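You operate a simulated robot arm through the tools that you are given. There is no shell and no other tool. Be economical: measure what you need, move in short steps, check, and stop when the job is done.

You are at the controls of a simulated robot arm. One attempt, no reset.

Task
Bag the orange coil with the thanks card and seal the teal bag.
Fine: fold the flap over and press the whole strip down; leave the other bag unsealed.

Only the result counts: the job must be done as asked and must still hold three seconds after the hand-in. Knocking over, shifting, dropping, spilling or breaking anything else fails it. A push-on lid holds only when it is set on centred and level and pressed home; a screw cap is set on level and turned clockwise until tight. Flat cloth is picked up by pressing the open fingertips on it (5 to 10 N) and closing them slowly along it; thin cloth reads only 2 to 8 mm in the jaws.

Robot
A 7-joint arm with a two-finger parallel gripper, fixed in place. Base frame: the origin is at the foot of the arm, x ahead of it, y to its left, z up; the work surface is at about z = 800. Units: mm, degrees, N and s.
With the tool pointing down near the work surface it reaches from about 340 to 740 mm from the base axis. Its first joint turns from -115.0 to 115.0 degrees. Payload 3.91 kg.
The tool frame sits at the grasp point between the pads (the TCP): z along the fingers, y along the line on which they close. The tips reach 30 mm beyond it. Largest opening 110 mm; finger width 20, thickness 10; the body of the gripper, 48 by 112 mm, starts 55 mm behind the TCP.
Orientation is told as [roll, pitch, yaw] about the base's x, y, z axes, in that order, counted from this pose: with the fingers straight down and closing along the base's y, the tool's x points along the base's -x, its y along +y and its z along -z.

Tools
- The arm moves only by the tool play_rows. Its argument "increments" is a list of rows, each an object of numbers (a shift or turn left out is 0, a gripper value left out holds the last): "hand": the opening, from 0 (shut) to 1 (fully open); "dx", "dy", "dz": the shift along the tool's x, y, z in m; "rx", "ry", "rz": the turn, a rotation vector about the tool's x, y, z in degrees. In form: [{"hand": .., "dx": .., "dy": .., "dz": .., "rx": .., "ry": .., "rz": ..}, ...]. A call has 1 to 8 rows; each row shifts and turns the commanded pose from where the row before left it, along the tool's axes as they then stand. A row lasts 0.2 s, in which the tool goes at most 50 mm and 8.6 degrees; a call with a longer step from one row to the next is refused whole, and so is a gripper value outside its range. Where a pose cannot be reached the arm comes as near as it can. A force on the tool above 60 N (or 10 N above the force at the start of the call, whichever is more), or a blocked arm, ends the call early, and 0.2 s more pass. The fingers move at their own pace (about 108 mm/s each) and stop on an object; they squeeze with about 38 N. The grip force told is the motor's: it shows also when the fingers shut on nothing. Time passes only in rows, and 0.2 s behind the last, so rows that do not move let the fingers close. It gives the time, the measured TCP pose, the force on the tool (base axes), the opening and the grip force at its end, in the units of the frame above (readings bear some noise).
- Cameras (640 x 400 px; columns grow to the right, rows downward): "scene" is fixed at [50.6, 499.9, 1582.7]; the picture's right is [-0.27, -0.96, 0.00], its down [-0.83, 0.23, -0.50] and it looks along [0.48, -0.13, -0.87] (base axes); focal length 339 px, centre (320, 200). "wrist" rides on the gripper at [72, 17, -103] in the tool frame; the picture's right is [-0.23, 0.97, 0.00], its down [-0.76, -0.18, -0.62] and it looks along [-0.61, -0.14, 0.78] (tool axes); focal length 222 px, centre (320, 200). There is no depth. A picture from a camera that has moved, and an enlarged one, comes with that camera's place and axes in the base frame and with its lens.
- grab_frame(camera): a new picture of that camera. The clock stands still meanwhile.
- slide_trunk(by): slides the trunk up (or, below 0, down) by that many mm; the arm rides with it, the base frame stays. It gives what a move gives, with no picture.
- inspect(camera, box): a new picture of the part [left, top, right, bottom] of that camera's present view, enlarged. The clock stands still meanwhile.
- sign_off(): hands the job in; it is judged then, once.

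Work in short steps. Places have to be worked out from the pictures, the camera data and where the tool is seen: move nearer, look again, correct. Check each grasp and each placing, and mend what went wrong. You have 120 turns and 68 pictures in all, those below and enlarged ones among them. Open the gripper and draw the arm clear of the work before you hand the job in, unless the task says otherwise; then end with one line.

The tools are called after "Request:" by a JSON object that holds its "api" and its "payload". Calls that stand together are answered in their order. play_rows: Moves the arm, as the interface text tells. Its arguments: {"type":"object","properties":{"increments":{"type":"array","items":{"type":"object","properties":{"hand":{"type":"number"},"dx":{"type":"number"},"dy":{"type":"number"},"dz":{"type":"number"},"rx":{"type":"number"},"ry":{"type":"number"},"rz":{"type":"number"}}}}},"required":["increments"]} The other tools are called the same way: slide_trunk (by) slides the trunk up or down; grab_frame (camera) takes a picture; inspect (camera, box) takes an enlarged picture of a part of a camera's view; sign_off () hands the job in.

At the start:

```text
t: 0.0
eef_pos: [463.4, 219.7, 1139.1]
orientation: [0.2, 0.0, -0.1]
contact_force: [0.8, -0.1, -0.1]
opening: 110.0
grip_force: 0.1
trunk travel left (down, up): [-750.0, 240.0]
```

scene: 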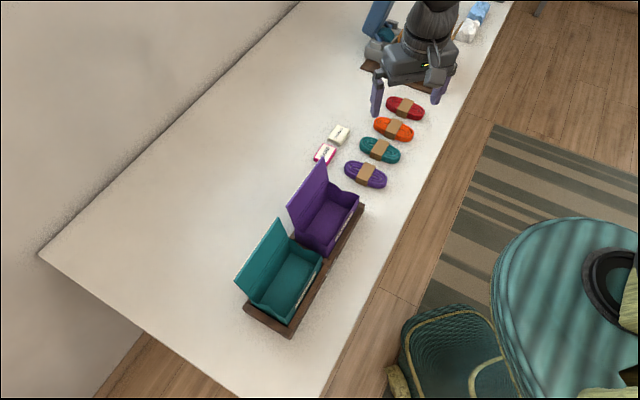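
wrist: 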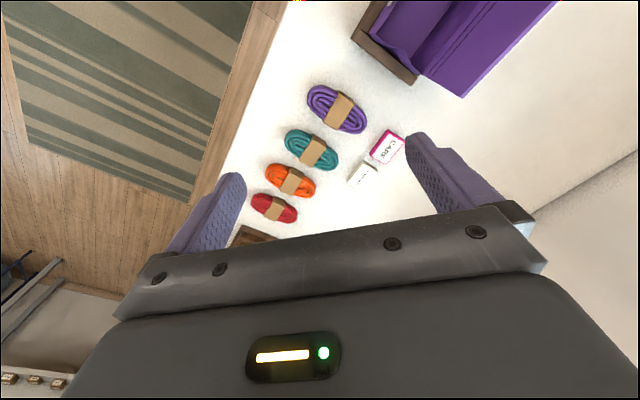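

I'll enlarge the items to read the cards and see the bags' shape.

Request:
{"api": "inspect", "payload": {"camera": "scene", "box": [220, 150, 380, 350]}}

Request:
{"api": "inspect", "payload": {"camera": "scene", "box": [300, 80, 440, 200]}}

Request:
{"api": "inspect", "payload": {"camera": "wrist", "box": [230, 70, 430, 230]}}

```text
2.00 times, centred on (300, 250) of scene
camera zoom: at [50.6, 499.9, 1582.7], right [-0.27, -0.96, 0.0], down [-0.83, 0.23, -0.5], along [0.48, -0.13, -0.87], focal length 678 px, centre (360, 100)
```

zoom: 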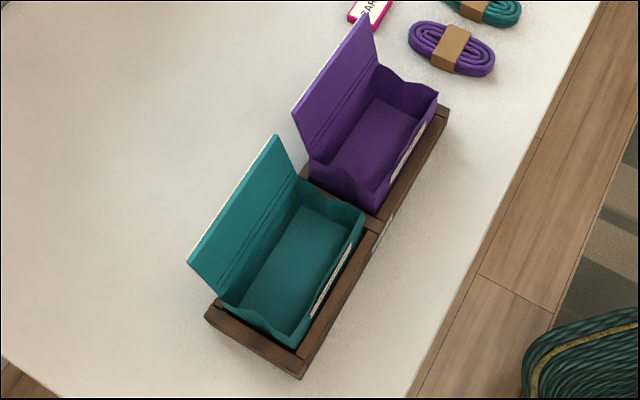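

```text
3.33 times, centred on (370, 140) of scene
camera zoom: at [50.6, 499.9, 1582.7], right [-0.27, -0.96, 0.0], down [-0.83, 0.23, -0.5], along [0.48, -0.13, -0.87], focal length 1130 px, centre (153, 400)
```

zoom: 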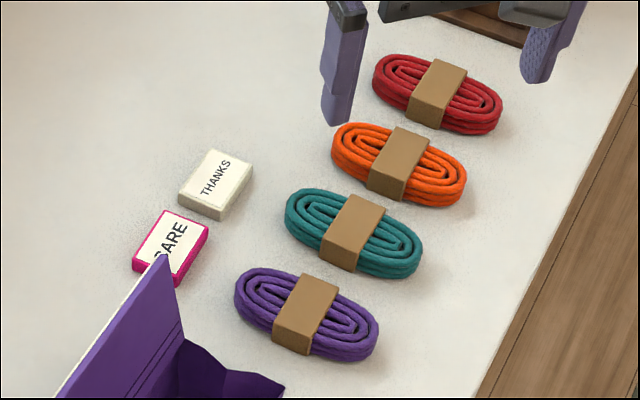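

```text
2.50 times, centred on (330, 150) of wrist
camera zoom: at [390.8, 237.0, 1243.6], right [0.23, 0.97, 0.0], down [0.76, -0.18, 0.62], along [0.61, -0.14, -0.78], focal length 555 px, centre (295, 325)
```

zoom: 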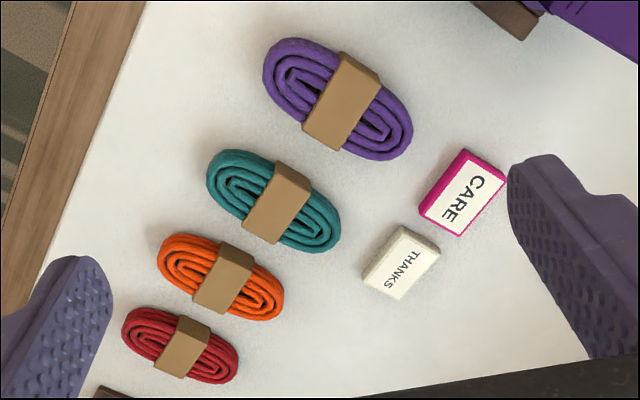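

THANKS card is the plain cream one, near (640,190). The orange coil is near (645,112) with its long axis along about (0.57,0.82). I turn the tool about 55° and go lower.

Request:
{"api": "play_rows", "payload": {"increments": [{"hand": 1, "rz": -7.86, "dz": 0.015}, {"rz": -7.86, "dz": 0.015}, {"rz": -7.86, "dz": 0.015}, {"rz": -7.86, "dz": 0.015}, {"rz": -7.86, "dz": 0.015}, {"rz": -7.86, "dz": 0.015}, {"rz": -7.86, "dz": 0.015}]}}

```text
t: 1.6
eef_pos: [463.7, 218.3, 1033.8]
orientation: [0.0, 0.0, 55.3]
contact_force: [-0.1, 0.4, 0.3]
opening: 110.3
grip_force: 0.0
trunk travel left (down, up): [-750.0, 240.0]
```

Request:
{"api": "play_rows", "payload": {"increments": [{"dx": -0.0027, "dy": -0.0412}, {"dx": -0.0027, "dy": -0.0412}, {"dx": -0.0027, "dy": -0.0412}, {"dx": -0.0027, "dy": -0.0412}, {"dx": -0.0027, "dy": -0.0412}, {}]}}

Request:
{"api": "grab_frame", "payload": {"camera": "wrist"}}

```text
t: 3.0
eef_pos: [640.1, 115.5, 1035.2]
orientation: [0.0, -0.1, 55.0]
contact_force: [0.5, 0.1, -0.1]
opening: 109.8
grip_force: 0.0
trunk travel left (down, up): [-750.0, 240.0]
```

```text
62 pictures are left
camera wrist: at [584.8, 64.6, 1139.5], right [-0.67, 0.74, 0.0], down [0.58, 0.52, 0.62], along [0.46, 0.42, -0.78], focal length 222 px, centre (320, 200)
```

wrist: 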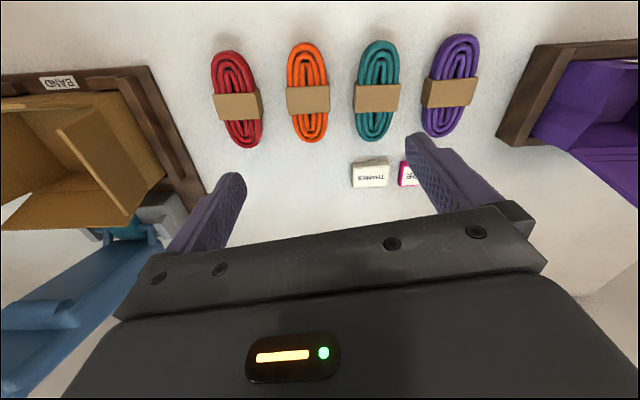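

Orange coil is now judged at about (653,108) with its axis near 47°. I correct the yaw and centring, then go lower for a closer look.

Request:
{"api": "play_rows", "payload": {"increments": [{"rz": 8.0}, {"dx": -0.0037, "dy": -0.0143, "dz": 0.03}, {"dz": 0.04}, {"dz": 0.04}, {}]}}

Request:
{"api": "grab_frame", "payload": {"camera": "wrist"}}

```text
t: 4.2
eef_pos: [653.1, 107.9, 925.0]
orientation: [0.0, 0.1, 47.0]
contact_force: [0.0, 0.2, 0.1]
opening: 109.9
grip_force: 0.1
trunk travel left (down, up): [-750.0, 240.0]
```

```text
61 pictures are left
camera wrist: at [590.6, 66.6, 1028.8], right [-0.56, 0.83, 0.0], down [0.65, 0.44, 0.62], along [0.52, 0.35, -0.78], focal length 222 px, centre (320, 200)
```

wrist: 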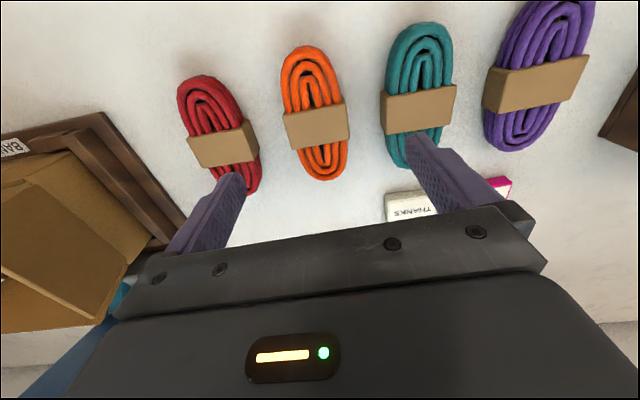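

Coil axis is about 41°, centre near (654,106). I set the yaw, narrow the fingers to 82 mm so the neighbours stay clear, and go partway down.

Request:
{"api": "play_rows", "payload": {"increments": [{"rz": 6.0, "hand": 0.75}, {"dx": 0.0013, "dy": -0.0015}, {"dz": 0.025}, {"dz": 0.02}, {}]}}

Request:
{"api": "grab_frame", "payload": {"camera": "wrist"}}

```text
t: 5.4
eef_pos: [653.1, 105.3, 879.2]
orientation: [0.0, 0.1, 41.1]
contact_force: [0.0, 0.3, -0.7]
opening: 82.5
grip_force: 0.0
trunk travel left (down, up): [-750.0, 240.0]
```

```text
60 pictures are left
camera wrist: at [585.5, 70.5, 983.8], right [-0.47, 0.88, 0.0], down [0.69, 0.37, 0.62], along [0.55, 0.29, -0.78], focal length 222 px, centre (320, 200)
```

wrist: 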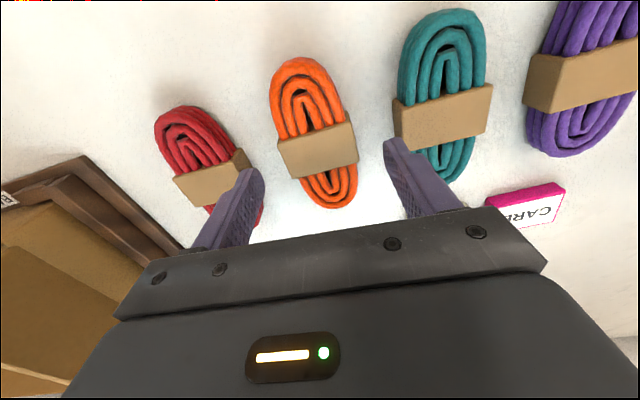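

The fingers straddle the band well. I go down to about z 833 and close.

Request:
{"api": "play_rows", "payload": {"increments": [{"rz": 1.5, "dz": 0.015}, {"dz": 0.015}, {"dz": 0.015}, {}]}}

Request:
{"api": "play_rows", "payload": {"increments": [{"hand": 0.5}, {"hand": 0.3}, {"hand": 0.3}, {}]}}

Request:
{"api": "grab_frame", "payload": {"camera": "wrist"}}

```text
t: 6.4
eef_pos: [651.8, 105.0, 835.6]
orientation: [0.1, -0.1, 39.5]
contact_force: [-0.5, -0.7, 1.0]
opening: 82.4
grip_force: 0.1
trunk travel left (down, up): [-750.0, 240.0]
```

```text
t: 7.4
eef_pos: [652.2, 105.5, 833.7]
orientation: [-0.1, 0.1, 39.5]
contact_force: [-0.6, -0.4, -1.1]
opening: 59.2
grip_force: 38.0
trunk travel left (down, up): [-750.0, 240.0]
```

```text
59 pictures are left
camera wrist: at [585.8, 72.4, 938.6], right [-0.44, 0.9, 0.0], down [0.7, 0.35, 0.62], along [0.56, 0.28, -0.78], focal length 222 px, centre (320, 200)
```

wrist: 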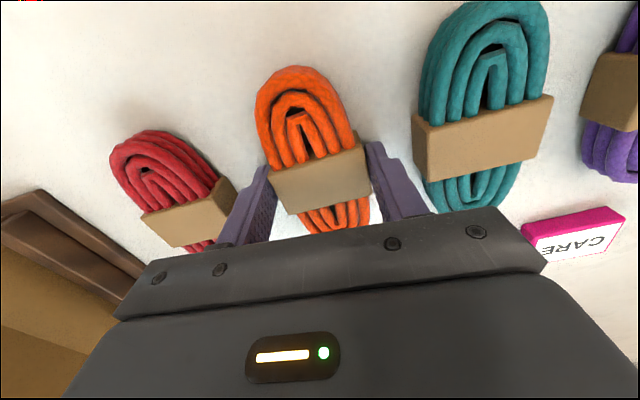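

Held at 59 mm. I lift straight up.

Request:
{"api": "play_rows", "payload": {"increments": [{"dz": -0.02}, {"dz": -0.03}, {"dz": -0.03}, {"dz": -0.035}, {"dz": -0.035}, {"dz": -0.035}, {"dz": -0.035}]}}

Request:
{"api": "play_rows", "payload": {"increments": [{"rz": -8}, {"rz": -8}, {"rz": -8}, {"rz": -8}, {"rz": -8}, {"rz": -8}]}}

Request:
{"api": "play_rows", "payload": {"increments": [{"rz": -8}, {"rz": -8}, {"rz": -8}, {"rz": -8}, {"rz": -8}, {"rz": -8}]}}

```text
t: 9.0
eef_pos: [650.9, 103.0, 1054.4]
orientation: [0.0, 0.0, 39.5]
contact_force: [0.4, 0.3, -0.7]
opening: 58.9
grip_force: 37.6
trunk travel left (down, up): [-750.0, 240.0]
```

```text
t: 10.4
eef_pos: [653.0, 103.8, 1054.4]
orientation: [0.2, 0.0, 87.5]
contact_force: [-0.3, -0.2, -2.1]
opening: 58.6
grip_force: 38.4
trunk travel left (down, up): [-750.0, 240.0]
```

```text
t: 11.8
eef_pos: [653.6, 105.1, 1054.3]
orientation: [0.0, 0.0, 135.6]
contact_force: [0.2, 0.0, -1.4]
opening: 58.6
grip_force: 37.8
trunk travel left (down, up): [-750.0, 240.0]
```

Turned with the coil. Now I travel toward the teal bag and look on the way.

Request:
{"api": "play_rows", "payload": {"increments": [{"dx": -0.045, "dy": -0.0034}, {"dx": -0.045, "dy": -0.0034}, {"dx": -0.045, "dy": -0.0034}, {"dx": -0.045, "dy": -0.0034}, {"dx": -0.045, "dy": -0.0034}, {"dx": -0.045, "dy": -0.0034}, {"dx": -0.045, "dy": -0.0034}, {"dx": -0.045, "dy": -0.0034}]}}

Request:
{"api": "grab_frame", "payload": {"camera": "wrist"}}

Request:
{"api": "grab_frame", "payload": {"camera": "scene"}}

```text
t: 13.6
eef_pos: [415.6, 378.6, 1054.8]
orientation: [0.0, 0.0, 135.4]
contact_force: [-0.6, -0.9, -1.7]
opening: 58.4
grip_force: 37.5
trunk travel left (down, up): [-750.0, 240.0]
```

```text
58 pictures are left
camera wrist: at [454.2, 316.0, 1158.5], right [-0.84, -0.53, 0.0], down [-0.42, 0.66, 0.62], along [-0.33, 0.53, -0.78], focal length 222 px, centre (320, 200)
```

wrist: 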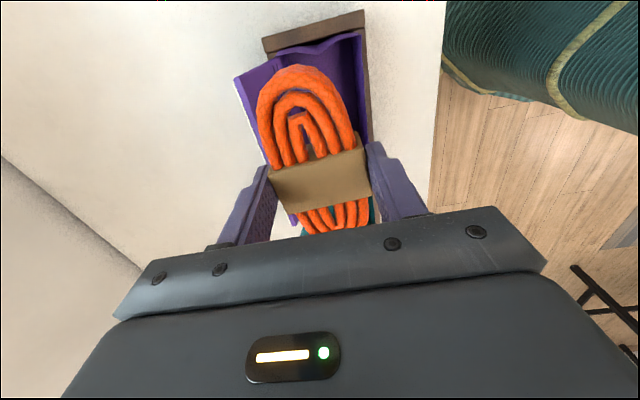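

```text
57 pictures are left
```

scene: 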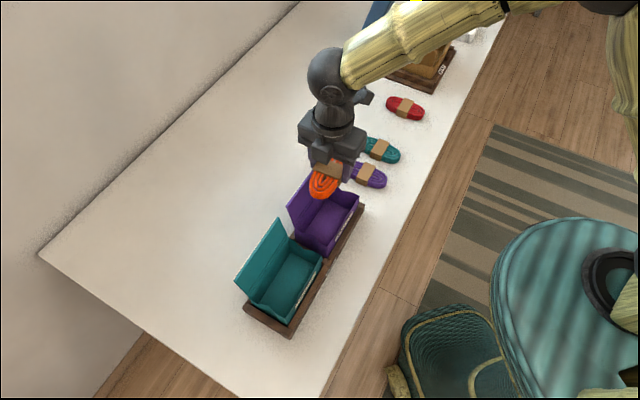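

Still above the purple bag. I go on 150 mm along the bag axis toward the teal bag.

Request:
{"api": "play_rows", "payload": {"increments": [{"dx": -0.04, "dy": -0.003}, {"dx": -0.04, "dy": -0.003}, {"dx": -0.04, "dy": -0.003}, {}]}}

Request:
{"api": "grab_frame", "payload": {"camera": "wrist"}}

Request:
{"api": "inspect", "payload": {"camera": "scene", "box": [220, 150, 380, 350]}}

```text
t: 14.6
eef_pos: [336.3, 465.6, 1055.2]
orientation: [0.1, 0.0, 135.5]
contact_force: [0.5, 0.0, -2.2]
opening: 58.0
grip_force: 37.5
trunk travel left (down, up): [-750.0, 240.0]
```

```text
56 pictures are left
camera wrist: at [376.0, 402.8, 1158.7], right [-0.84, -0.53, 0.0], down [-0.42, 0.66, 0.62], along [-0.33, 0.53, -0.78], focal length 222 px, centre (320, 200)
```

wrist: 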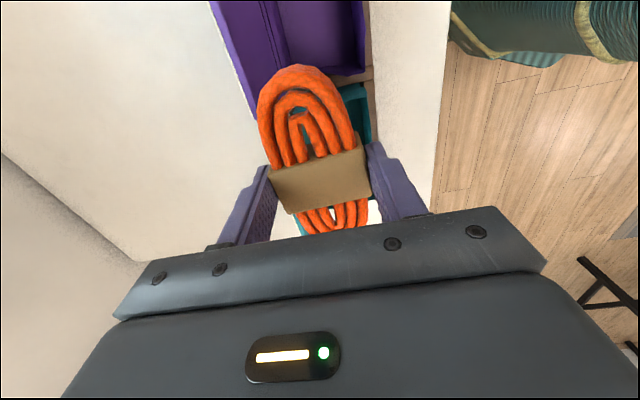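

```text
2.00 times, centred on (300, 250) of scene
camera zoom: at [50.6, 499.9, 1582.7], right [-0.27, -0.96, 0.0], down [-0.83, 0.23, -0.5], along [0.48, -0.13, -0.87], focal length 678 px, centre (360, 100)
```

zoom: 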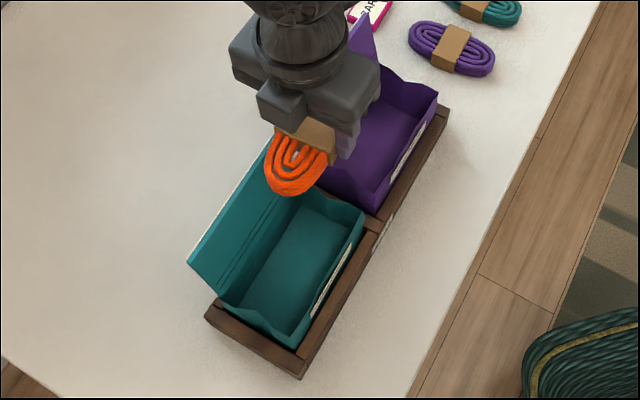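

I need a clear view of the teal bag beside the held coil, so I sidestep 118 mm toward the front, high up, and look.

Request:
{"api": "play_rows", "payload": {"increments": [{"dx": -0.0223, "dy": 0.0392}, {"dx": -0.0223, "dy": 0.0392}, {"dx": -0.0223, "dy": 0.0392}, {}]}}

Request:
{"api": "grab_frame", "payload": {"camera": "wrist"}}

Request:
{"api": "inspect", "payload": {"camera": "scene", "box": [220, 200, 348, 350]}}

```text
t: 15.6
eef_pos: [203.8, 429.7, 1053.0]
orientation: [0.1, 0.1, 135.5]
contact_force: [-0.1, 1.0, -1.0]
opening: 58.1
grip_force: 37.7
trunk travel left (down, up): [-750.0, 240.0]
```

```text
54 pictures are left
camera wrist: at [243.6, 367.1, 1157.5], right [-0.84, -0.54, 0.0], down [-0.42, 0.66, 0.62], along [-0.33, 0.53, -0.78], focal length 222 px, centre (320, 200)
```

wrist: 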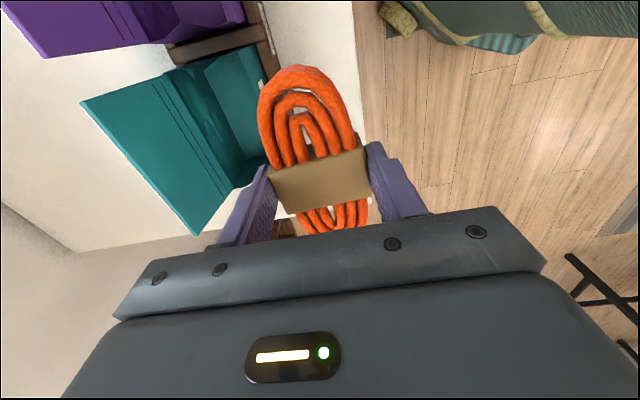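

```text
2.67 times, centred on (284, 275) of scene
camera zoom: at [50.6, 499.9, 1582.7], right [-0.27, -0.96, 0.0], down [-0.83, 0.23, -0.5], along [0.48, -0.13, -0.87], focal length 904 px, centre (416, 0)
```

zoom: 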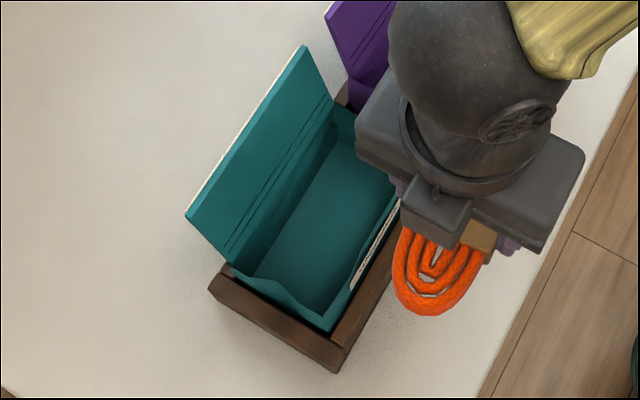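

Request:
{"api": "inspect", "payload": {"camera": "wrist", "box": [70, 20, 290, 250]}}

Request:
{"api": "inspect", "payload": {"camera": "scene", "box": [225, 265, 325, 345]}}

```text
1.74 times, centred on (180, 135) of wrist
camera zoom: at [243.6, 367.1, 1157.5], right [-0.84, -0.54, 0.0], down [-0.42, 0.66, 0.62], along [-0.33, 0.53, -0.78], focal length 386 px, centre (564, 313)
```

zoom: 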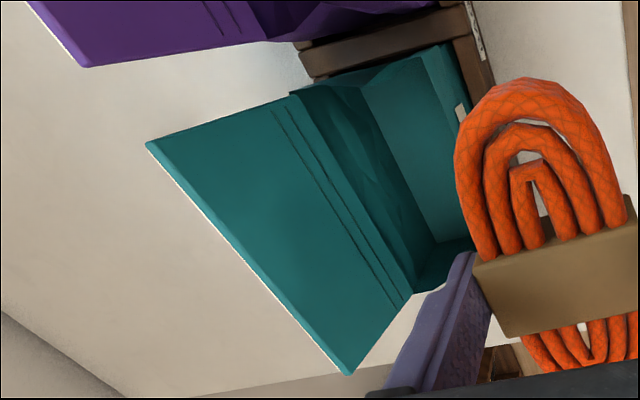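

```text
5.00 times, centred on (275, 305) of scene
camera zoom: at [50.6, 499.9, 1582.7], right [-0.27, -0.96, 0.0], down [-0.83, 0.23, -0.5], along [0.48, -0.13, -0.87], focal length 1695 px, centre (545, -325)
```

zoom: 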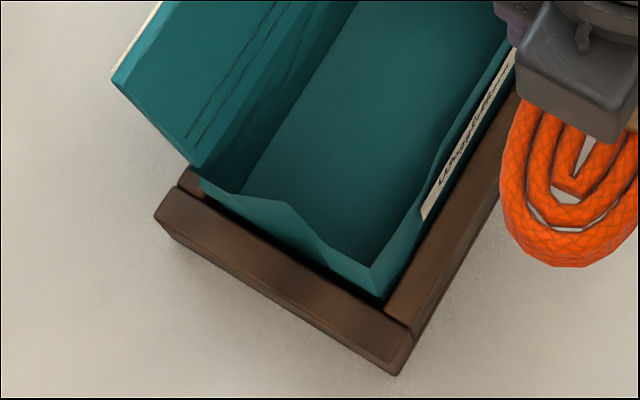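

The flap's top edge is at about z 988 and the hinge at about z 903. The bag runs along 45° and its mouth is about 145 × 80 mm, centred near (272,507). That is tight for coil plus fingers, so I centre above it and look at the clearances.

Request:
{"api": "play_rows", "payload": {"increments": [{"dx": -0.0018, "dy": -0.0342}, {"dx": -0.0018, "dy": -0.0342}, {"dx": -0.0018, "dy": -0.0342}, {}]}}

Request:
{"api": "grab_frame", "payload": {"camera": "wrist"}}

Request:
{"api": "inspect", "payload": {"camera": "scene", "box": [225, 205, 345, 345]}}

```text
t: 16.6
eef_pos: [273.4, 504.9, 1054.5]
orientation: [-0.1, 0.0, 135.5]
contact_force: [0.5, -0.1, -1.8]
opening: 58.1
grip_force: 38.1
trunk travel left (down, up): [-750.0, 240.0]
```

```text
50 pictures are left
camera wrist: at [312.4, 442.8, 1158.9], right [-0.84, -0.54, 0.0], down [-0.42, 0.66, 0.62], along [-0.33, 0.53, -0.78], focal length 222 px, centre (320, 200)
```

wrist: 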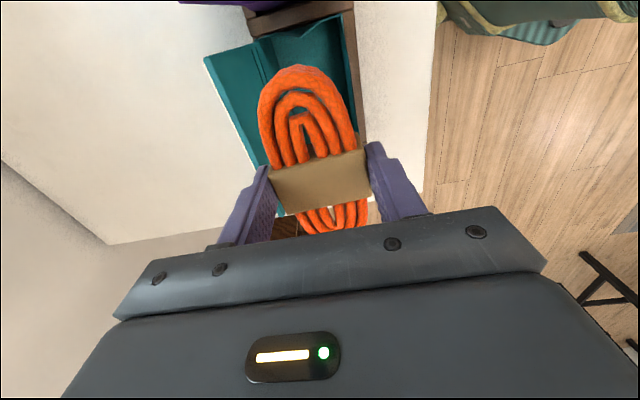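

```text
2.86 times, centred on (285, 275) of scene
camera zoom: at [50.6, 499.9, 1582.7], right [-0.27, -0.96, 0.0], down [-0.83, 0.23, -0.5], along [0.48, -0.13, -0.87], focal length 969 px, centre (420, -14)
```

zoom: 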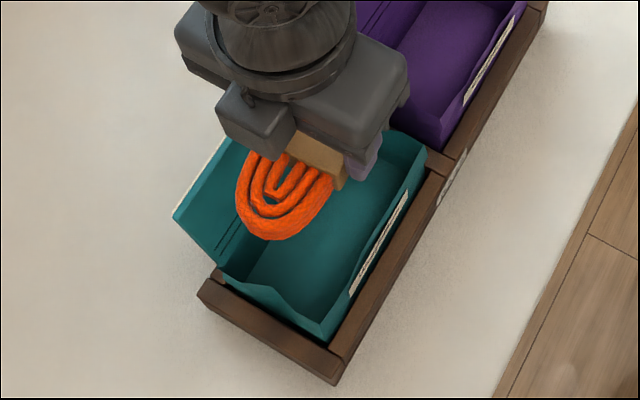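

Request:
{"api": "inspect", "payload": {"camera": "wrist", "box": [190, 0, 390, 170]}}

```text
2.35 times, centred on (290, 85) of wrist
camera zoom: at [312.4, 442.8, 1158.9], right [-0.84, -0.54, 0.0], down [-0.42, 0.66, 0.62], along [-0.33, 0.53, -0.78], focal length 523 px, centre (391, 471)
```

zoom: 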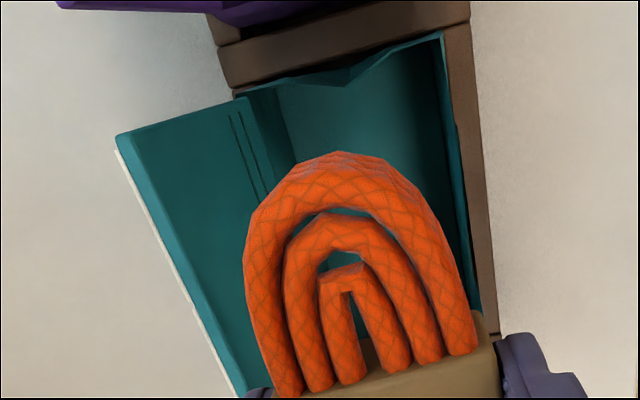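

Measured: mouth inner about 79 mm, coil plus fingers about 78 mm. The fingers should not go deep into the bag. I lower until the tips are just at rim height and check before releasing.

Request:
{"api": "play_rows", "payload": {"increments": [{"dx": -0.002, "dy": -0.003, "dz": 0.02}, {"dz": 0.03}, {"dz": 0.03}, {"dz": 0.03}, {}]}}

Request:
{"api": "inspect", "payload": {"camera": "wrist", "box": [190, 0, 430, 230]}}

Request:
{"api": "inspect", "payload": {"camera": "scene", "box": [225, 205, 345, 345]}}

```text
t: 17.8
eef_pos: [274.3, 506.7, 945.0]
orientation: [0.0, 0.0, 135.5]
contact_force: [0.1, 0.5, -1.3]
opening: 57.9
grip_force: 37.8
trunk travel left (down, up): [-750.0, 240.0]
```

```text
1.74 times, centred on (310, 115) of wrist
camera zoom: at [313.7, 444.2, 1048.4], right [-0.84, -0.54, 0.0], down [-0.42, 0.66, 0.62], along [-0.33, 0.53, -0.78], focal length 386 px, centre (337, 348)
```

zoom: 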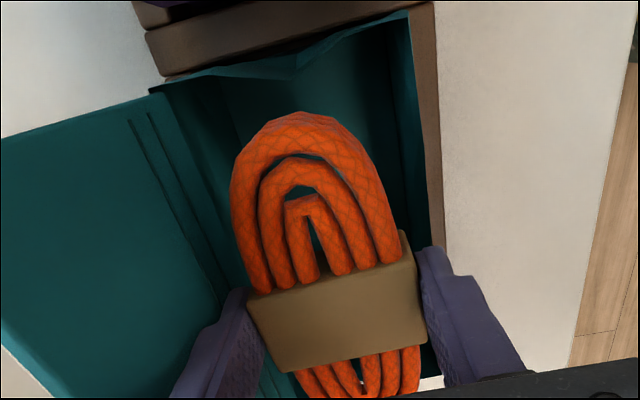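

```text
2.86 times, centred on (285, 275) of scene
camera zoom: at [50.6, 499.9, 1582.7], right [-0.27, -0.96, 0.0], down [-0.83, 0.23, -0.5], along [0.48, -0.13, -0.87], focal length 969 px, centre (420, -14)
```

zoom: 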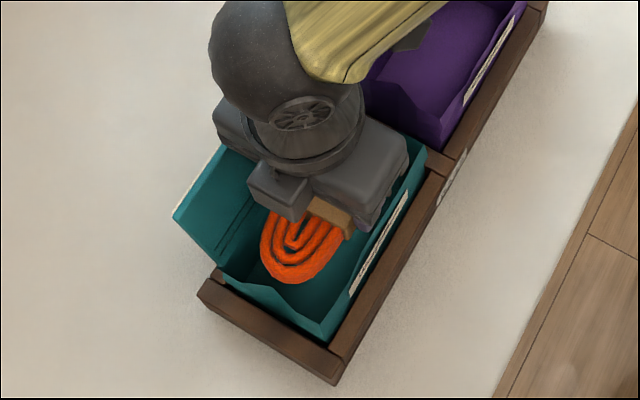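

Clear and roughly centred. I lower another 10 mm, watching the force, so the tips sit at rim level.

Request:
{"api": "play_rows", "payload": {"increments": [{"dz": 0.004}, {"dz": 0.003}, {"dz": 0.003}, {}]}}

```text
t: 18.8
eef_pos: [274.1, 508.0, 934.5]
orientation: [0.0, 0.0, 135.4]
contact_force: [0.1, -0.7, -1.8]
opening: 57.8
grip_force: 38.0
trunk travel left (down, up): [-750.0, 240.0]
```

Request:
{"api": "play_rows", "payload": {"increments": [{"dz": 0.003}, {"dz": 0.003}, {}]}}

Request:
{"api": "inspect", "payload": {"camera": "wrist", "box": [190, 0, 430, 230]}}

```text
t: 19.6
eef_pos: [273.1, 507.4, 928.7]
orientation: [0.1, 0.0, 135.5]
contact_force: [-0.1, -0.8, -1.8]
opening: 57.4
grip_force: 38.0
trunk travel left (down, up): [-750.0, 240.0]
```

```text
1.74 times, centred on (310, 115) of wrist
camera zoom: at [313.1, 445.6, 1032.6], right [-0.84, -0.54, 0.0], down [-0.42, 0.66, 0.62], along [-0.33, 0.53, -0.78], focal length 386 px, centre (337, 348)
```

zoom: 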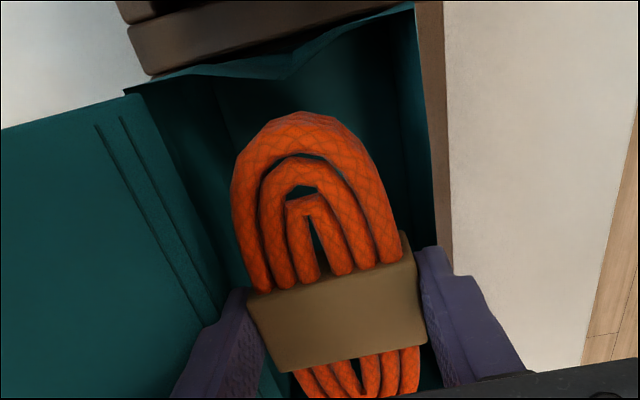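

Re-triangulating gives the front rim at z≈880, hinge at z≈898 and mouth about 87 mm outside, so the fingers may just fit. I shift 3 mm toward the hinge and lower slowly, watching the force.

Request:
{"api": "play_rows", "payload": {"increments": [{"dy": -0.003}, {"dz": 0.004}, {"dz": 0.004}, {"dz": 0.004}, {}]}}

Request:
{"api": "play_rows", "payload": {"increments": [{"dz": 0.004}, {"dz": 0.004}, {}]}}

Request:
{"api": "inspect", "payload": {"camera": "wrist", "box": [190, 0, 430, 230]}}

```text
t: 20.8
eef_pos: [275.0, 512.4, 917.7]
orientation: [-0.2, -0.2, 135.5]
contact_force: [0.2, 3.1, 19.5]
opening: 57.5
grip_force: 38.1
trunk travel left (down, up): [-750.0, 240.0]
```

```text
t: 21.6
eef_pos: [275.8, 510.5, 911.8]
orientation: [-0.3, 0.0, 135.6]
contact_force: [1.5, 4.9, 33.5]
opening: 57.6
grip_force: 38.0
trunk travel left (down, up): [-750.0, 240.0]
```

```text
1.74 times, centred on (310, 115) of wrist
camera zoom: at [315.0, 447.9, 1015.3], right [-0.84, -0.54, -0.01], down [-0.42, 0.66, 0.63], along [-0.33, 0.53, -0.78], focal length 386 px, centre (337, 348)
```

zoom: 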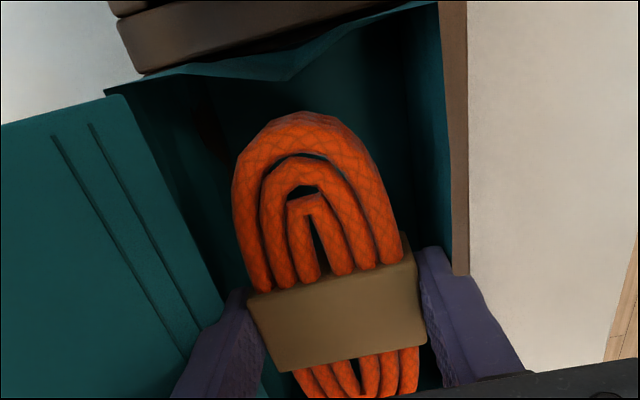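

A finger is pressing on the hinge edge (33 N). I rise, shift 6 mm toward the front, and probe again.

Request:
{"api": "play_rows", "payload": {"increments": [{"dz": -0.012}, {"dz": -0.004}, {"dy": 0.006}, {}]}}

Request:
{"api": "inspect", "payload": {"camera": "scene", "box": [225, 205, 345, 345]}}

```text
t: 22.6
eef_pos: [273.9, 507.4, 924.6]
orientation: [0.0, 0.0, 135.5]
contact_force: [3.2, 4.3, -2.1]
opening: 57.2
grip_force: 37.8
trunk travel left (down, up): [-750.0, 240.0]
```

```text
2.86 times, centred on (285, 275) of scene
camera zoom: at [50.6, 499.9, 1582.7], right [-0.27, -0.96, 0.0], down [-0.83, 0.23, -0.5], along [0.48, -0.13, -0.87], focal length 969 px, centre (420, -14)
```

zoom: 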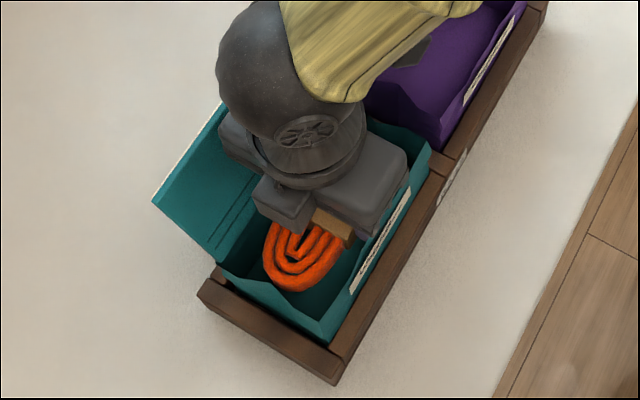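

The mouth really is about 79 mm wide inside, so the fingers won't go deeper. I rise to z≈932 where there was no contact, recentre and let the coil drop straight in.

Request:
{"api": "play_rows", "payload": {"increments": [{"dz": -0.006}, {"dz": -0.003, "dy": -0.001}, {}]}}

Request:
{"api": "play_rows", "payload": {"increments": [{"hand": 0.62}, {}, {}]}}

Request:
{"api": "inspect", "payload": {"camera": "scene", "box": [225, 205, 345, 345]}}

Request:
{"api": "inspect", "payload": {"camera": "wrist", "box": [190, 0, 430, 230]}}

```text
t: 23.4
eef_pos: [272.5, 508.4, 934.0]
orientation: [0.1, 0.0, 135.5]
contact_force: [1.8, 2.1, -3.2]
opening: 57.4
grip_force: 37.8
trunk travel left (down, up): [-750.0, 240.0]
```

```text
t: 24.2
eef_pos: [273.1, 508.0, 931.9]
orientation: [0.0, 0.0, 135.5]
contact_force: [3.7, 3.7, -2.3]
opening: 57.8
grip_force: 0.0
trunk travel left (down, up): [-750.0, 240.0]
```

```text
2.86 times, centred on (285, 275) of scene
camera zoom: at [50.6, 499.9, 1582.7], right [-0.27, -0.96, 0.0], down [-0.83, 0.23, -0.5], along [0.48, -0.13, -0.87], focal length 969 px, centre (420, -14)
```

zoom: 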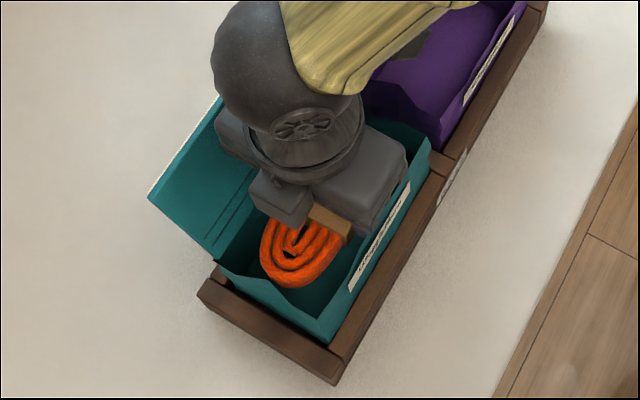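

```text
1.74 times, centred on (310, 115) of wrist
camera zoom: at [312.9, 445.2, 1037.3], right [-0.84, -0.54, 0.0], down [-0.42, 0.66, 0.62], along [-0.33, 0.53, -0.78], focal length 386 px, centre (337, 348)
```

zoom: 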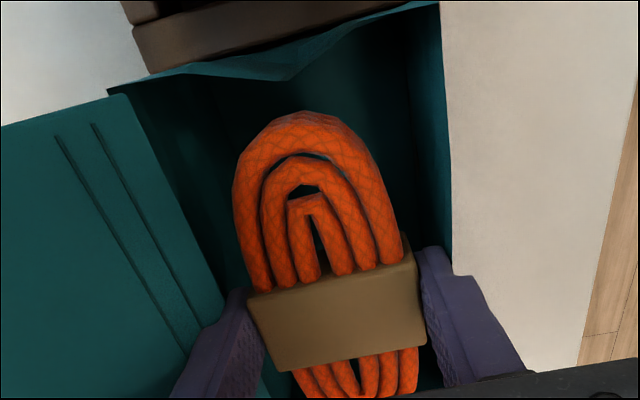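

The bag seems to have come up with the fingers: lateral force of about 5 N, and the fingers are wedged between the walls and can't open. I grip again, centre to take off the side load and set the bag back down.

Request:
{"api": "play_rows", "payload": {"increments": [{"hand": 0.45}, {"hand": 0.3}, {"dy": -0.002}, {"dz": 0.004}, {"dz": 0.004}, {}]}}

Request:
{"api": "grab_frame", "payload": {"camera": "scene"}}

```text
t: 25.6
eef_pos: [275.7, 509.9, 925.0]
orientation: [0.0, 0.0, 135.5]
contact_force: [-0.1, 0.0, -0.5]
opening: 57.1
grip_force: 37.7
trunk travel left (down, up): [-750.0, 240.0]
```

```text
40 pictures are left
```

scene: 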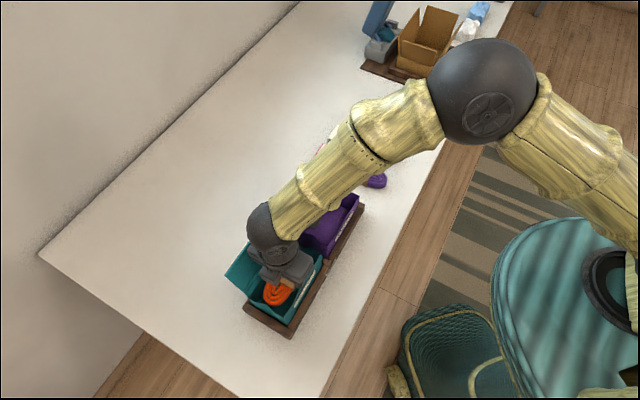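

Side load is gone (0 N). I lower gently until the bag sits on its tray.

Request:
{"api": "play_rows", "payload": {"increments": [{"dz": 0.003}, {"dz": 0.003}, {}]}}

Request:
{"api": "inspect", "payload": {"camera": "wrist", "box": [190, 0, 430, 230]}}

Request:
{"api": "inspect", "payload": {"camera": "scene", "box": [225, 225, 335, 345]}}

```text
t: 26.4
eef_pos: [274.5, 508.8, 920.7]
orientation: [0.0, 0.0, 135.5]
contact_force: [0.4, -1.0, -0.4]
opening: 57.2
grip_force: 37.7
trunk travel left (down, up): [-750.0, 240.0]
```

```text
1.74 times, centred on (310, 115) of wrist
camera zoom: at [314.2, 446.6, 1023.2], right [-0.84, -0.54, 0.0], down [-0.42, 0.66, 0.62], along [-0.33, 0.53, -0.78], focal length 386 px, centre (337, 348)
```

zoom: 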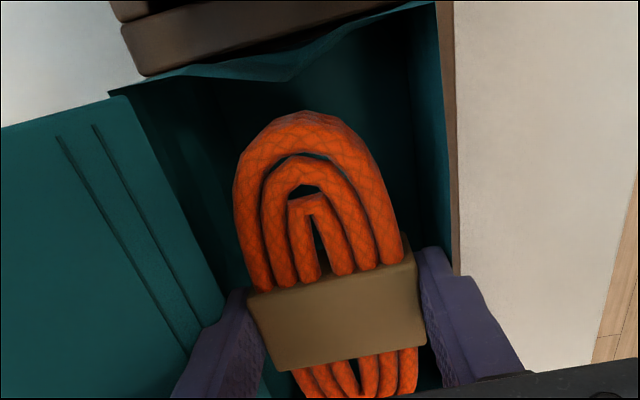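

```text
3.33 times, centred on (280, 285) of scene
camera zoom: at [50.6, 499.9, 1582.7], right [-0.27, -0.96, 0.0], down [-0.83, 0.23, -0.5], along [0.48, -0.13, -0.87], focal length 1130 px, centre (453, -83)
```

zoom: 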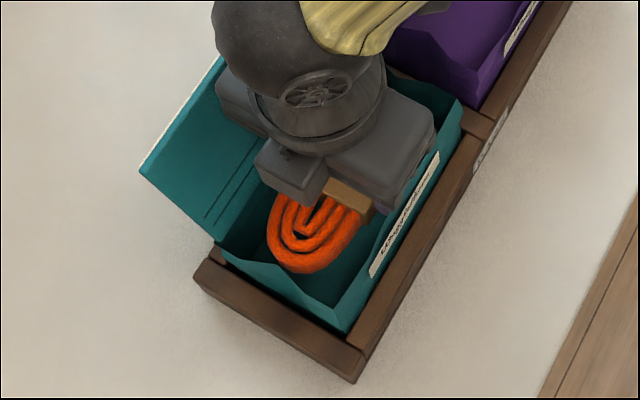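

The bag still hangs on the fingers, about 9 mm above its seat. I lower on until I feel it sit.

Request:
{"api": "play_rows", "payload": {"increments": [{"dz": 0.003}, {"dz": 0.003}, {"dz": 0.003}, {}]}}

```text
t: 27.4
eef_pos: [274.7, 510.9, 912.8]
orientation: [-0.2, 0.0, 135.5]
contact_force: [-1.3, -1.8, 12.4]
opening: 57.3
grip_force: 37.7
trunk travel left (down, up): [-750.0, 240.0]
```

Likely cause: the gripper body pushes the springy flap outward and the front finger braces on the front wall. I roll the hand about 12° so the body leans away from the flap. That also matches the rim, which is higher at the hinge than at the front.

Request:
{"api": "play_rows", "payload": {"increments": [{"rx": 4, "dy": 0.002, "dz": -0.001}, {"rx": 4, "dy": 0.002, "dz": -0.001}, {"rx": 4, "dy": 0.002, "dz": -0.001}, {}]}}

Request:
{"api": "inspect", "payload": {"camera": "scene", "box": [225, 225, 335, 345]}}

Request:
{"api": "inspect", "payload": {"camera": "wrist", "box": [190, 0, 430, 230]}}

```text
t: 28.4
eef_pos: [270.0, 504.1, 913.4]
orientation: [-11.9, 0.0, 135.4]
contact_force: [-3.9, -2.9, -0.7]
opening: 57.2
grip_force: 38.1
trunk travel left (down, up): [-750.0, 240.0]
```

```text
3.33 times, centred on (280, 285) of scene
camera zoom: at [50.6, 499.9, 1582.7], right [-0.27, -0.96, 0.0], down [-0.83, 0.23, -0.5], along [0.48, -0.13, -0.87], focal length 1130 px, centre (453, -83)
```

zoom: 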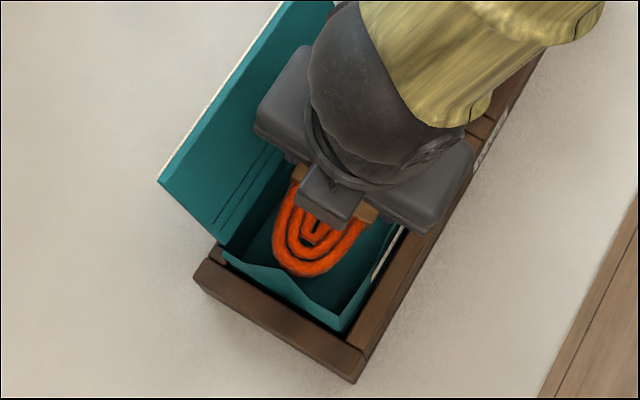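

```text
1.74 times, centred on (310, 115) of wrist
camera zoom: at [294.3, 427.2, 1011.1], right [-0.83, -0.52, -0.2], down [-0.51, 0.57, 0.65], along [-0.22, 0.64, -0.74], focal length 386 px, centre (337, 348)
```

zoom: 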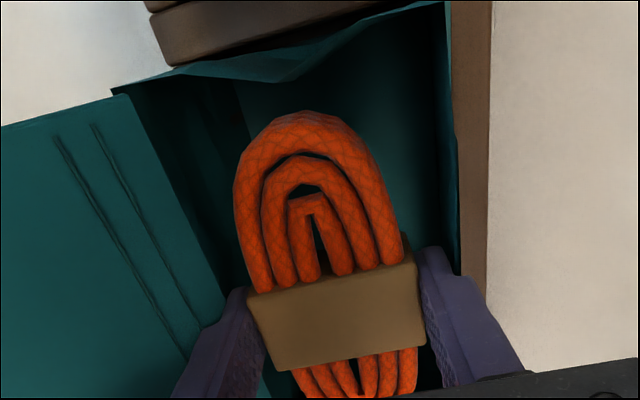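

Flap has sprung back. A small push from the back wall remains (~5 N), so I ease 2 mm to the front and rise in small vertical steps.

Request:
{"api": "play_rows", "payload": {"increments": [{"dy": 0.002, "dz": -0.0004}, {"dy": -0.0006, "dz": -0.0029}, {"dy": -0.0006, "dz": -0.0029}, {"dy": -0.0006, "dz": -0.0029}, {}]}}

Request:
{"api": "inspect", "payload": {"camera": "wrist", "box": [190, 0, 430, 230]}}

```text
t: 29.6
eef_pos: [267.9, 503.4, 922.5]
orientation: [-12.1, 0.0, 135.5]
contact_force: [-1.6, -0.9, -0.1]
opening: 57.4
grip_force: 37.4
trunk travel left (down, up): [-750.0, 240.0]
```

```text
1.74 times, centred on (310, 115) of wrist
camera zoom: at [293.5, 426.1, 1020.2], right [-0.83, -0.52, -0.2], down [-0.51, 0.57, 0.65], along [-0.22, 0.64, -0.74], focal length 386 px, centre (337, 348)
```

zoom: 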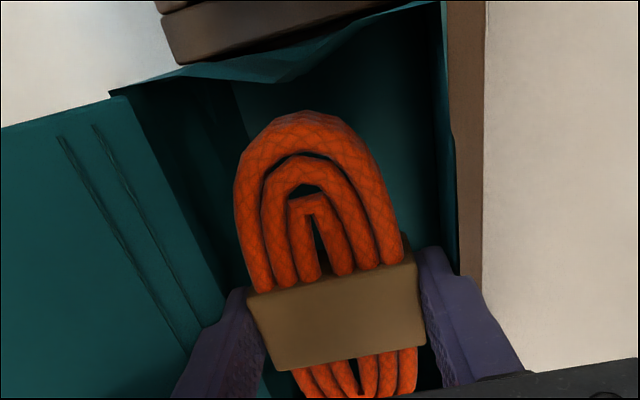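

The bag still follows upward. I'll lower it back into its seat, then pivot the hand about the front fingertip: the tray holds the bag, so the back finger should slide up out of it.

Request:
{"api": "play_rows", "payload": {"increments": [{"dy": 0.0006, "dz": 0.0029}, {"dy": 0.0006, "dz": 0.0029}, {"dy": 0.0006, "dz": 0.0029}, {"dy": 0.0004, "dz": 0.002}, {}]}}

Request:
{"api": "play_rows", "payload": {"increments": [{"rx": 4, "dy": 0.0021, "dz": -0.00265}, {"rx": 4, "dy": 0.0021, "dz": -0.00265}, {"rx": 4, "dy": 0.0021, "dz": -0.00265}, {"rx": 4, "dy": 0.0021, "dz": -0.00265}, {}]}}

Request:
{"api": "inspect", "payload": {"camera": "wrist", "box": [190, 0, 430, 230]}}

Request:
{"api": "inspect", "payload": {"camera": "scene", "box": [225, 225, 335, 345]}}

```text
t: 30.8
eef_pos: [269.2, 503.0, 911.4]
orientation: [-12.1, 0.1, 135.5]
contact_force: [-0.1, -0.4, 1.1]
opening: 57.0
grip_force: 37.6
trunk travel left (down, up): [-750.0, 240.0]
```

```text
t: 32.0
eef_pos: [257.7, 495.5, 919.3]
orientation: [-27.9, 0.1, 135.6]
contact_force: [-16.6, -14.1, -3.6]
opening: 57.0
grip_force: 38.0
trunk travel left (down, up): [-750.0, 240.0]
```

```text
1.74 times, centred on (310, 115) of wrist
camera zoom: at [265.0, 398.7, 1002.9], right [-0.76, -0.46, -0.46], down [-0.64, 0.44, 0.63], along [-0.09, 0.78, -0.62], focal length 386 px, centre (337, 348)
```

zoom: 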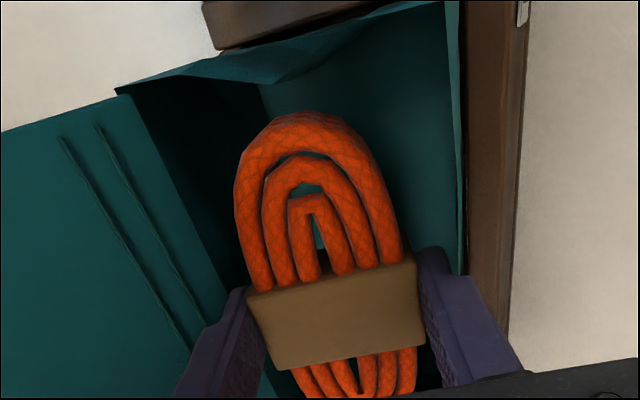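

```text
3.33 times, centred on (280, 285) of scene
camera zoom: at [50.6, 499.9, 1582.7], right [-0.27, -0.96, 0.0], down [-0.83, 0.23, -0.5], along [0.48, -0.13, -0.87], focal length 1130 px, centre (453, -83)
```

zoom: 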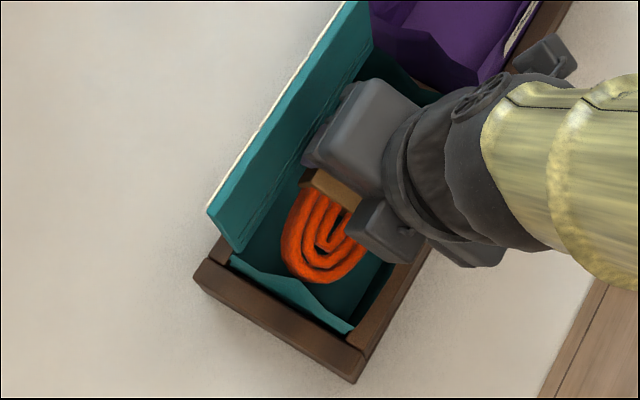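

Back tip should now be above the hinge (z≈911) and only the flap lies against it, so opening should work now. I open to 68 mm and check.

Request:
{"api": "play_rows", "payload": {"increments": [{"hand": 0.62}, {}, {}]}}

Request:
{"api": "inspect", "payload": {"camera": "wrist", "box": [190, 0, 430, 230]}}

```text
t: 32.8
eef_pos: [260.2, 494.5, 920.5]
orientation: [-28.1, 0.0, 135.5]
contact_force: [-16.0, -13.3, 1.1]
opening: 57.2
grip_force: 0.1
trunk travel left (down, up): [-750.0, 240.0]
```

```text
1.74 times, centred on (310, 115) of wrist
camera zoom: at [266.0, 398.6, 1003.8], right [-0.76, -0.45, -0.46], down [-0.64, 0.44, 0.63], along [-0.09, 0.78, -0.62], focal length 386 px, centre (337, 348)
```

zoom: 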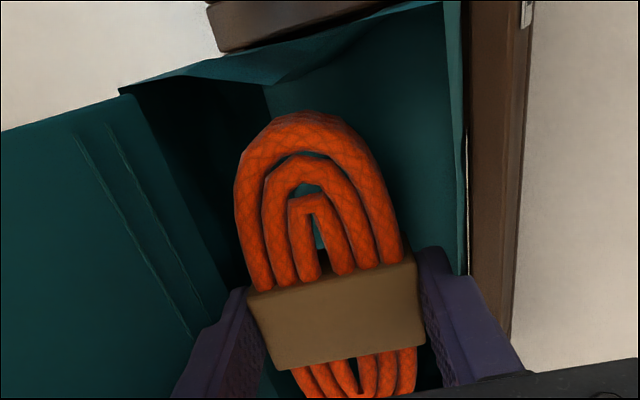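

Fingers are still blocked by the walls on both sides, and the bag has rolled with the hand. I roll back upright to seat the bag, then try a firmer opening there. Once the coil falls, the fingers can close and come out free.

Request:
{"api": "play_rows", "payload": {"increments": [{"rx": -4, "dy": -0.0021, "dz": 0.00265}, {"rx": -4, "dy": -0.0021, "dz": 0.00265}, {"rx": -4, "dy": -0.0021, "dz": 0.00265}, {"rx": -4, "dy": -0.0021, "dz": 0.00265}, {"rx": -4, "dy": -0.002, "dz": 0.001}, {"rx": -4, "dy": -0.002, "dz": 0.001}, {"rx": -4, "dy": -0.002, "dz": 0.001}, {}]}}

Request:
{"api": "grab_frame", "payload": {"camera": "wrist"}}

Request:
{"api": "inspect", "payload": {"camera": "scene", "box": [225, 225, 335, 345]}}

```text
t: 34.6
eef_pos: [274.1, 509.6, 909.4]
orientation: [-0.1, -0.1, 135.6]
contact_force: [8.1, 8.2, 2.0]
opening: 57.5
grip_force: 0.0
trunk travel left (down, up): [-750.0, 240.0]
```

```text
31 pictures are left
camera wrist: at [314.4, 447.2, 1013.9], right [-0.84, -0.54, 0.0], down [-0.42, 0.66, 0.62], along [-0.33, 0.53, -0.78], focal length 222 px, centre (320, 200)
```

wrist: 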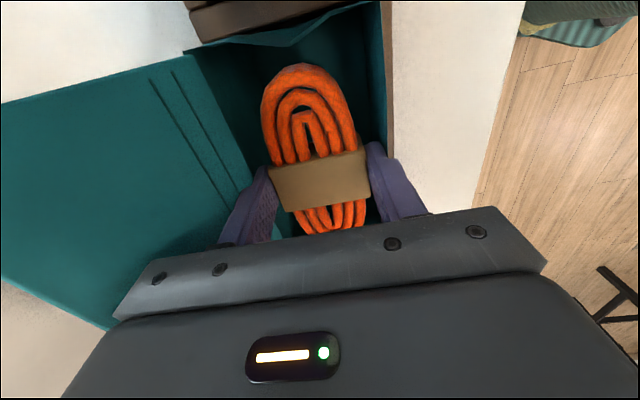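

```text
3.33 times, centred on (280, 285) of scene
camera zoom: at [50.6, 499.9, 1582.7], right [-0.27, -0.96, 0.0], down [-0.83, 0.23, -0.5], along [0.48, -0.13, -0.87], focal length 1130 px, centre (453, -83)
```

zoom: 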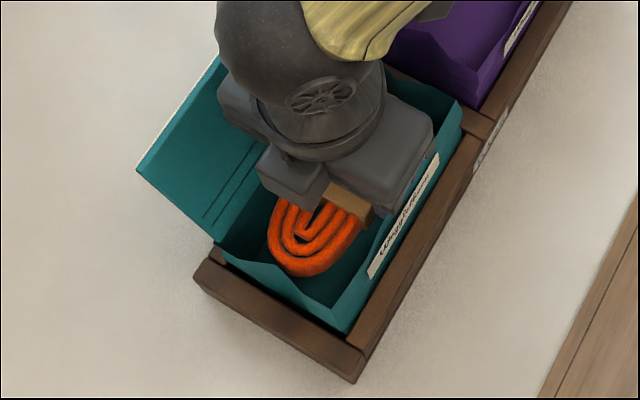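

Bag is seated and upright again. I relieve the side load by 2 mm and command a full opening, which pushes harder, to let the coil slip.

Request:
{"api": "play_rows", "payload": {"increments": [{"dy": -0.002}, {"hand": 1}, {}, {}]}}

Request:
{"api": "grab_frame", "payload": {"camera": "wrist"}}

```text
t: 35.6
eef_pos: [275.8, 510.8, 910.6]
orientation: [0.1, 0.0, 135.6]
contact_force: [2.8, 2.2, 3.4]
opening: 59.0
grip_force: 0.1
trunk travel left (down, up): [-750.0, 240.0]
```

```text
29 pictures are left
camera wrist: at [314.6, 447.8, 1014.1], right [-0.84, -0.54, 0.0], down [-0.42, 0.66, 0.62], along [-0.33, 0.53, -0.78], focal length 222 px, centre (320, 200)
```

wrist: 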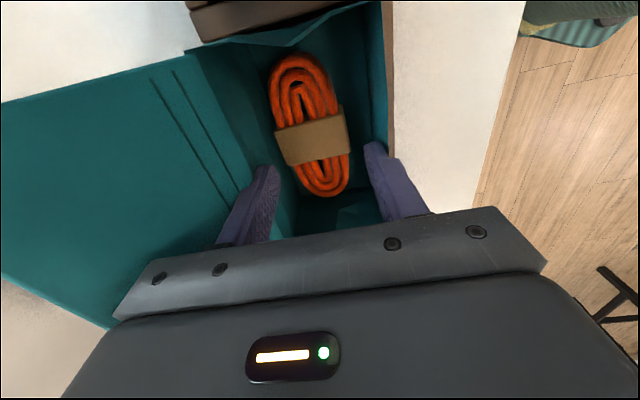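

The coil has dropped flat into the bag. I close the fingers off the walls and rise straight up.

Request:
{"api": "play_rows", "payload": {"increments": [{"hand": 0.3}, {}, {"dz": -0.01}, {"dz": -0.03}, {"dz": -0.04}, {"dz": -0.04}, {}]}}

Request:
{"api": "grab_frame", "payload": {"camera": "wrist"}}

Request:
{"api": "grab_frame", "payload": {"camera": "scene"}}

```text
t: 37.2
eef_pos: [275.2, 511.2, 1030.4]
orientation: [0.0, 0.0, 135.5]
contact_force: [-0.9, 0.7, -0.1]
opening: 33.2
grip_force: 0.2
trunk travel left (down, up): [-750.0, 240.0]
```

```text
28 pictures are left
camera wrist: at [315.2, 448.0, 1133.3], right [-0.84, -0.54, 0.0], down [-0.42, 0.66, 0.62], along [-0.33, 0.53, -0.78], focal length 222 px, centre (320, 200)
```

wrist: 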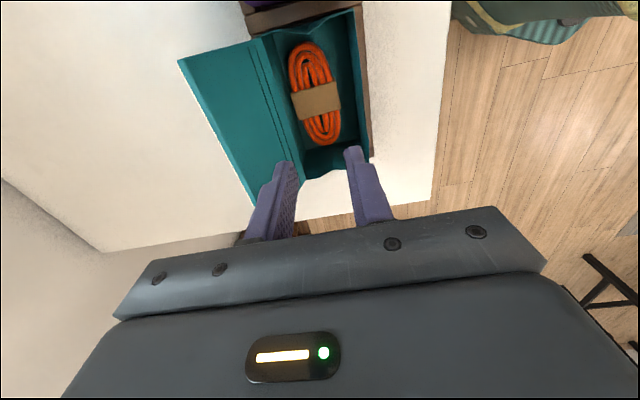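

```text
27 pictures are left
```

scene: 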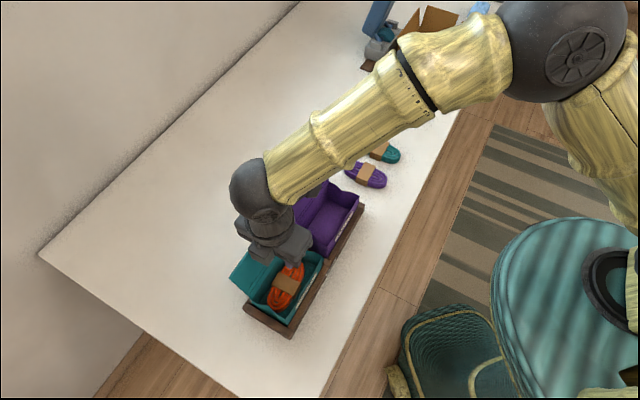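

The bag stayed seated with the coil flat inside. Now the THANKS card, near (676,268) and about 60×44 mm; its short side is along my current closing line, so no turn is needed. I travel over there.

Request:
{"api": "play_rows", "payload": {"increments": [{"dz": -0.04}, {"dx": 0.0456, "dy": -0.0108}, {"dx": 0.0456, "dy": -0.0108}, {"dx": 0.0456, "dy": -0.0108}, {"dx": 0.0456, "dy": -0.0108}, {"dx": 0.0456, "dy": -0.0108}, {"dx": 0.0456, "dy": -0.0108}, {"dx": 0.0456, "dy": -0.0108}]}}

Request:
{"api": "play_rows", "payload": {"increments": [{"hand": 0.65, "dx": 0.0456, "dy": -0.0108}, {"dx": 0.0456, "dy": -0.0108}, {"dx": 0.0456, "dy": -0.0108}, {"dz": 0.04}, {"dz": 0.04}, {}]}}

Request:
{"api": "grab_frame", "payload": {"camera": "wrist"}}

```text
t: 39.0
eef_pos: [555.6, 336.7, 1067.0]
orientation: [0.0, 0.0, 135.6]
contact_force: [-0.6, 1.0, -0.1]
opening: 33.1
grip_force: 0.0
trunk travel left (down, up): [-750.0, 240.0]
```

```text
t: 40.4
eef_pos: [677.6, 265.3, 989.8]
orientation: [0.0, 0.0, 135.5]
contact_force: [-0.2, 0.0, 0.0]
opening: 71.3
grip_force: 0.2
trunk travel left (down, up): [-750.0, 240.0]
```

```text
26 pictures are left
camera wrist: at [716.8, 202.1, 1093.1], right [-0.84, -0.54, 0.0], down [-0.42, 0.66, 0.62], along [-0.33, 0.53, -0.78], focal length 222 px, centre (320, 200)
```

wrist: 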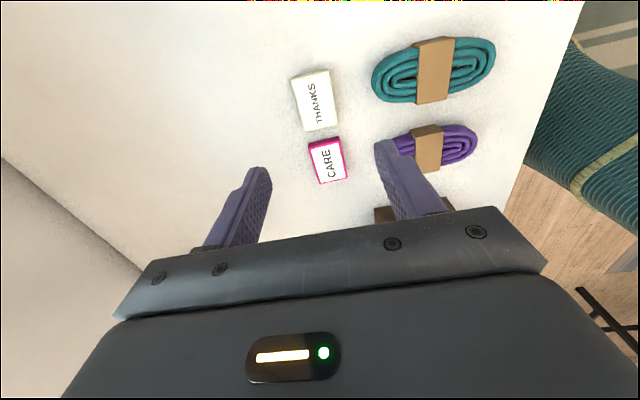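

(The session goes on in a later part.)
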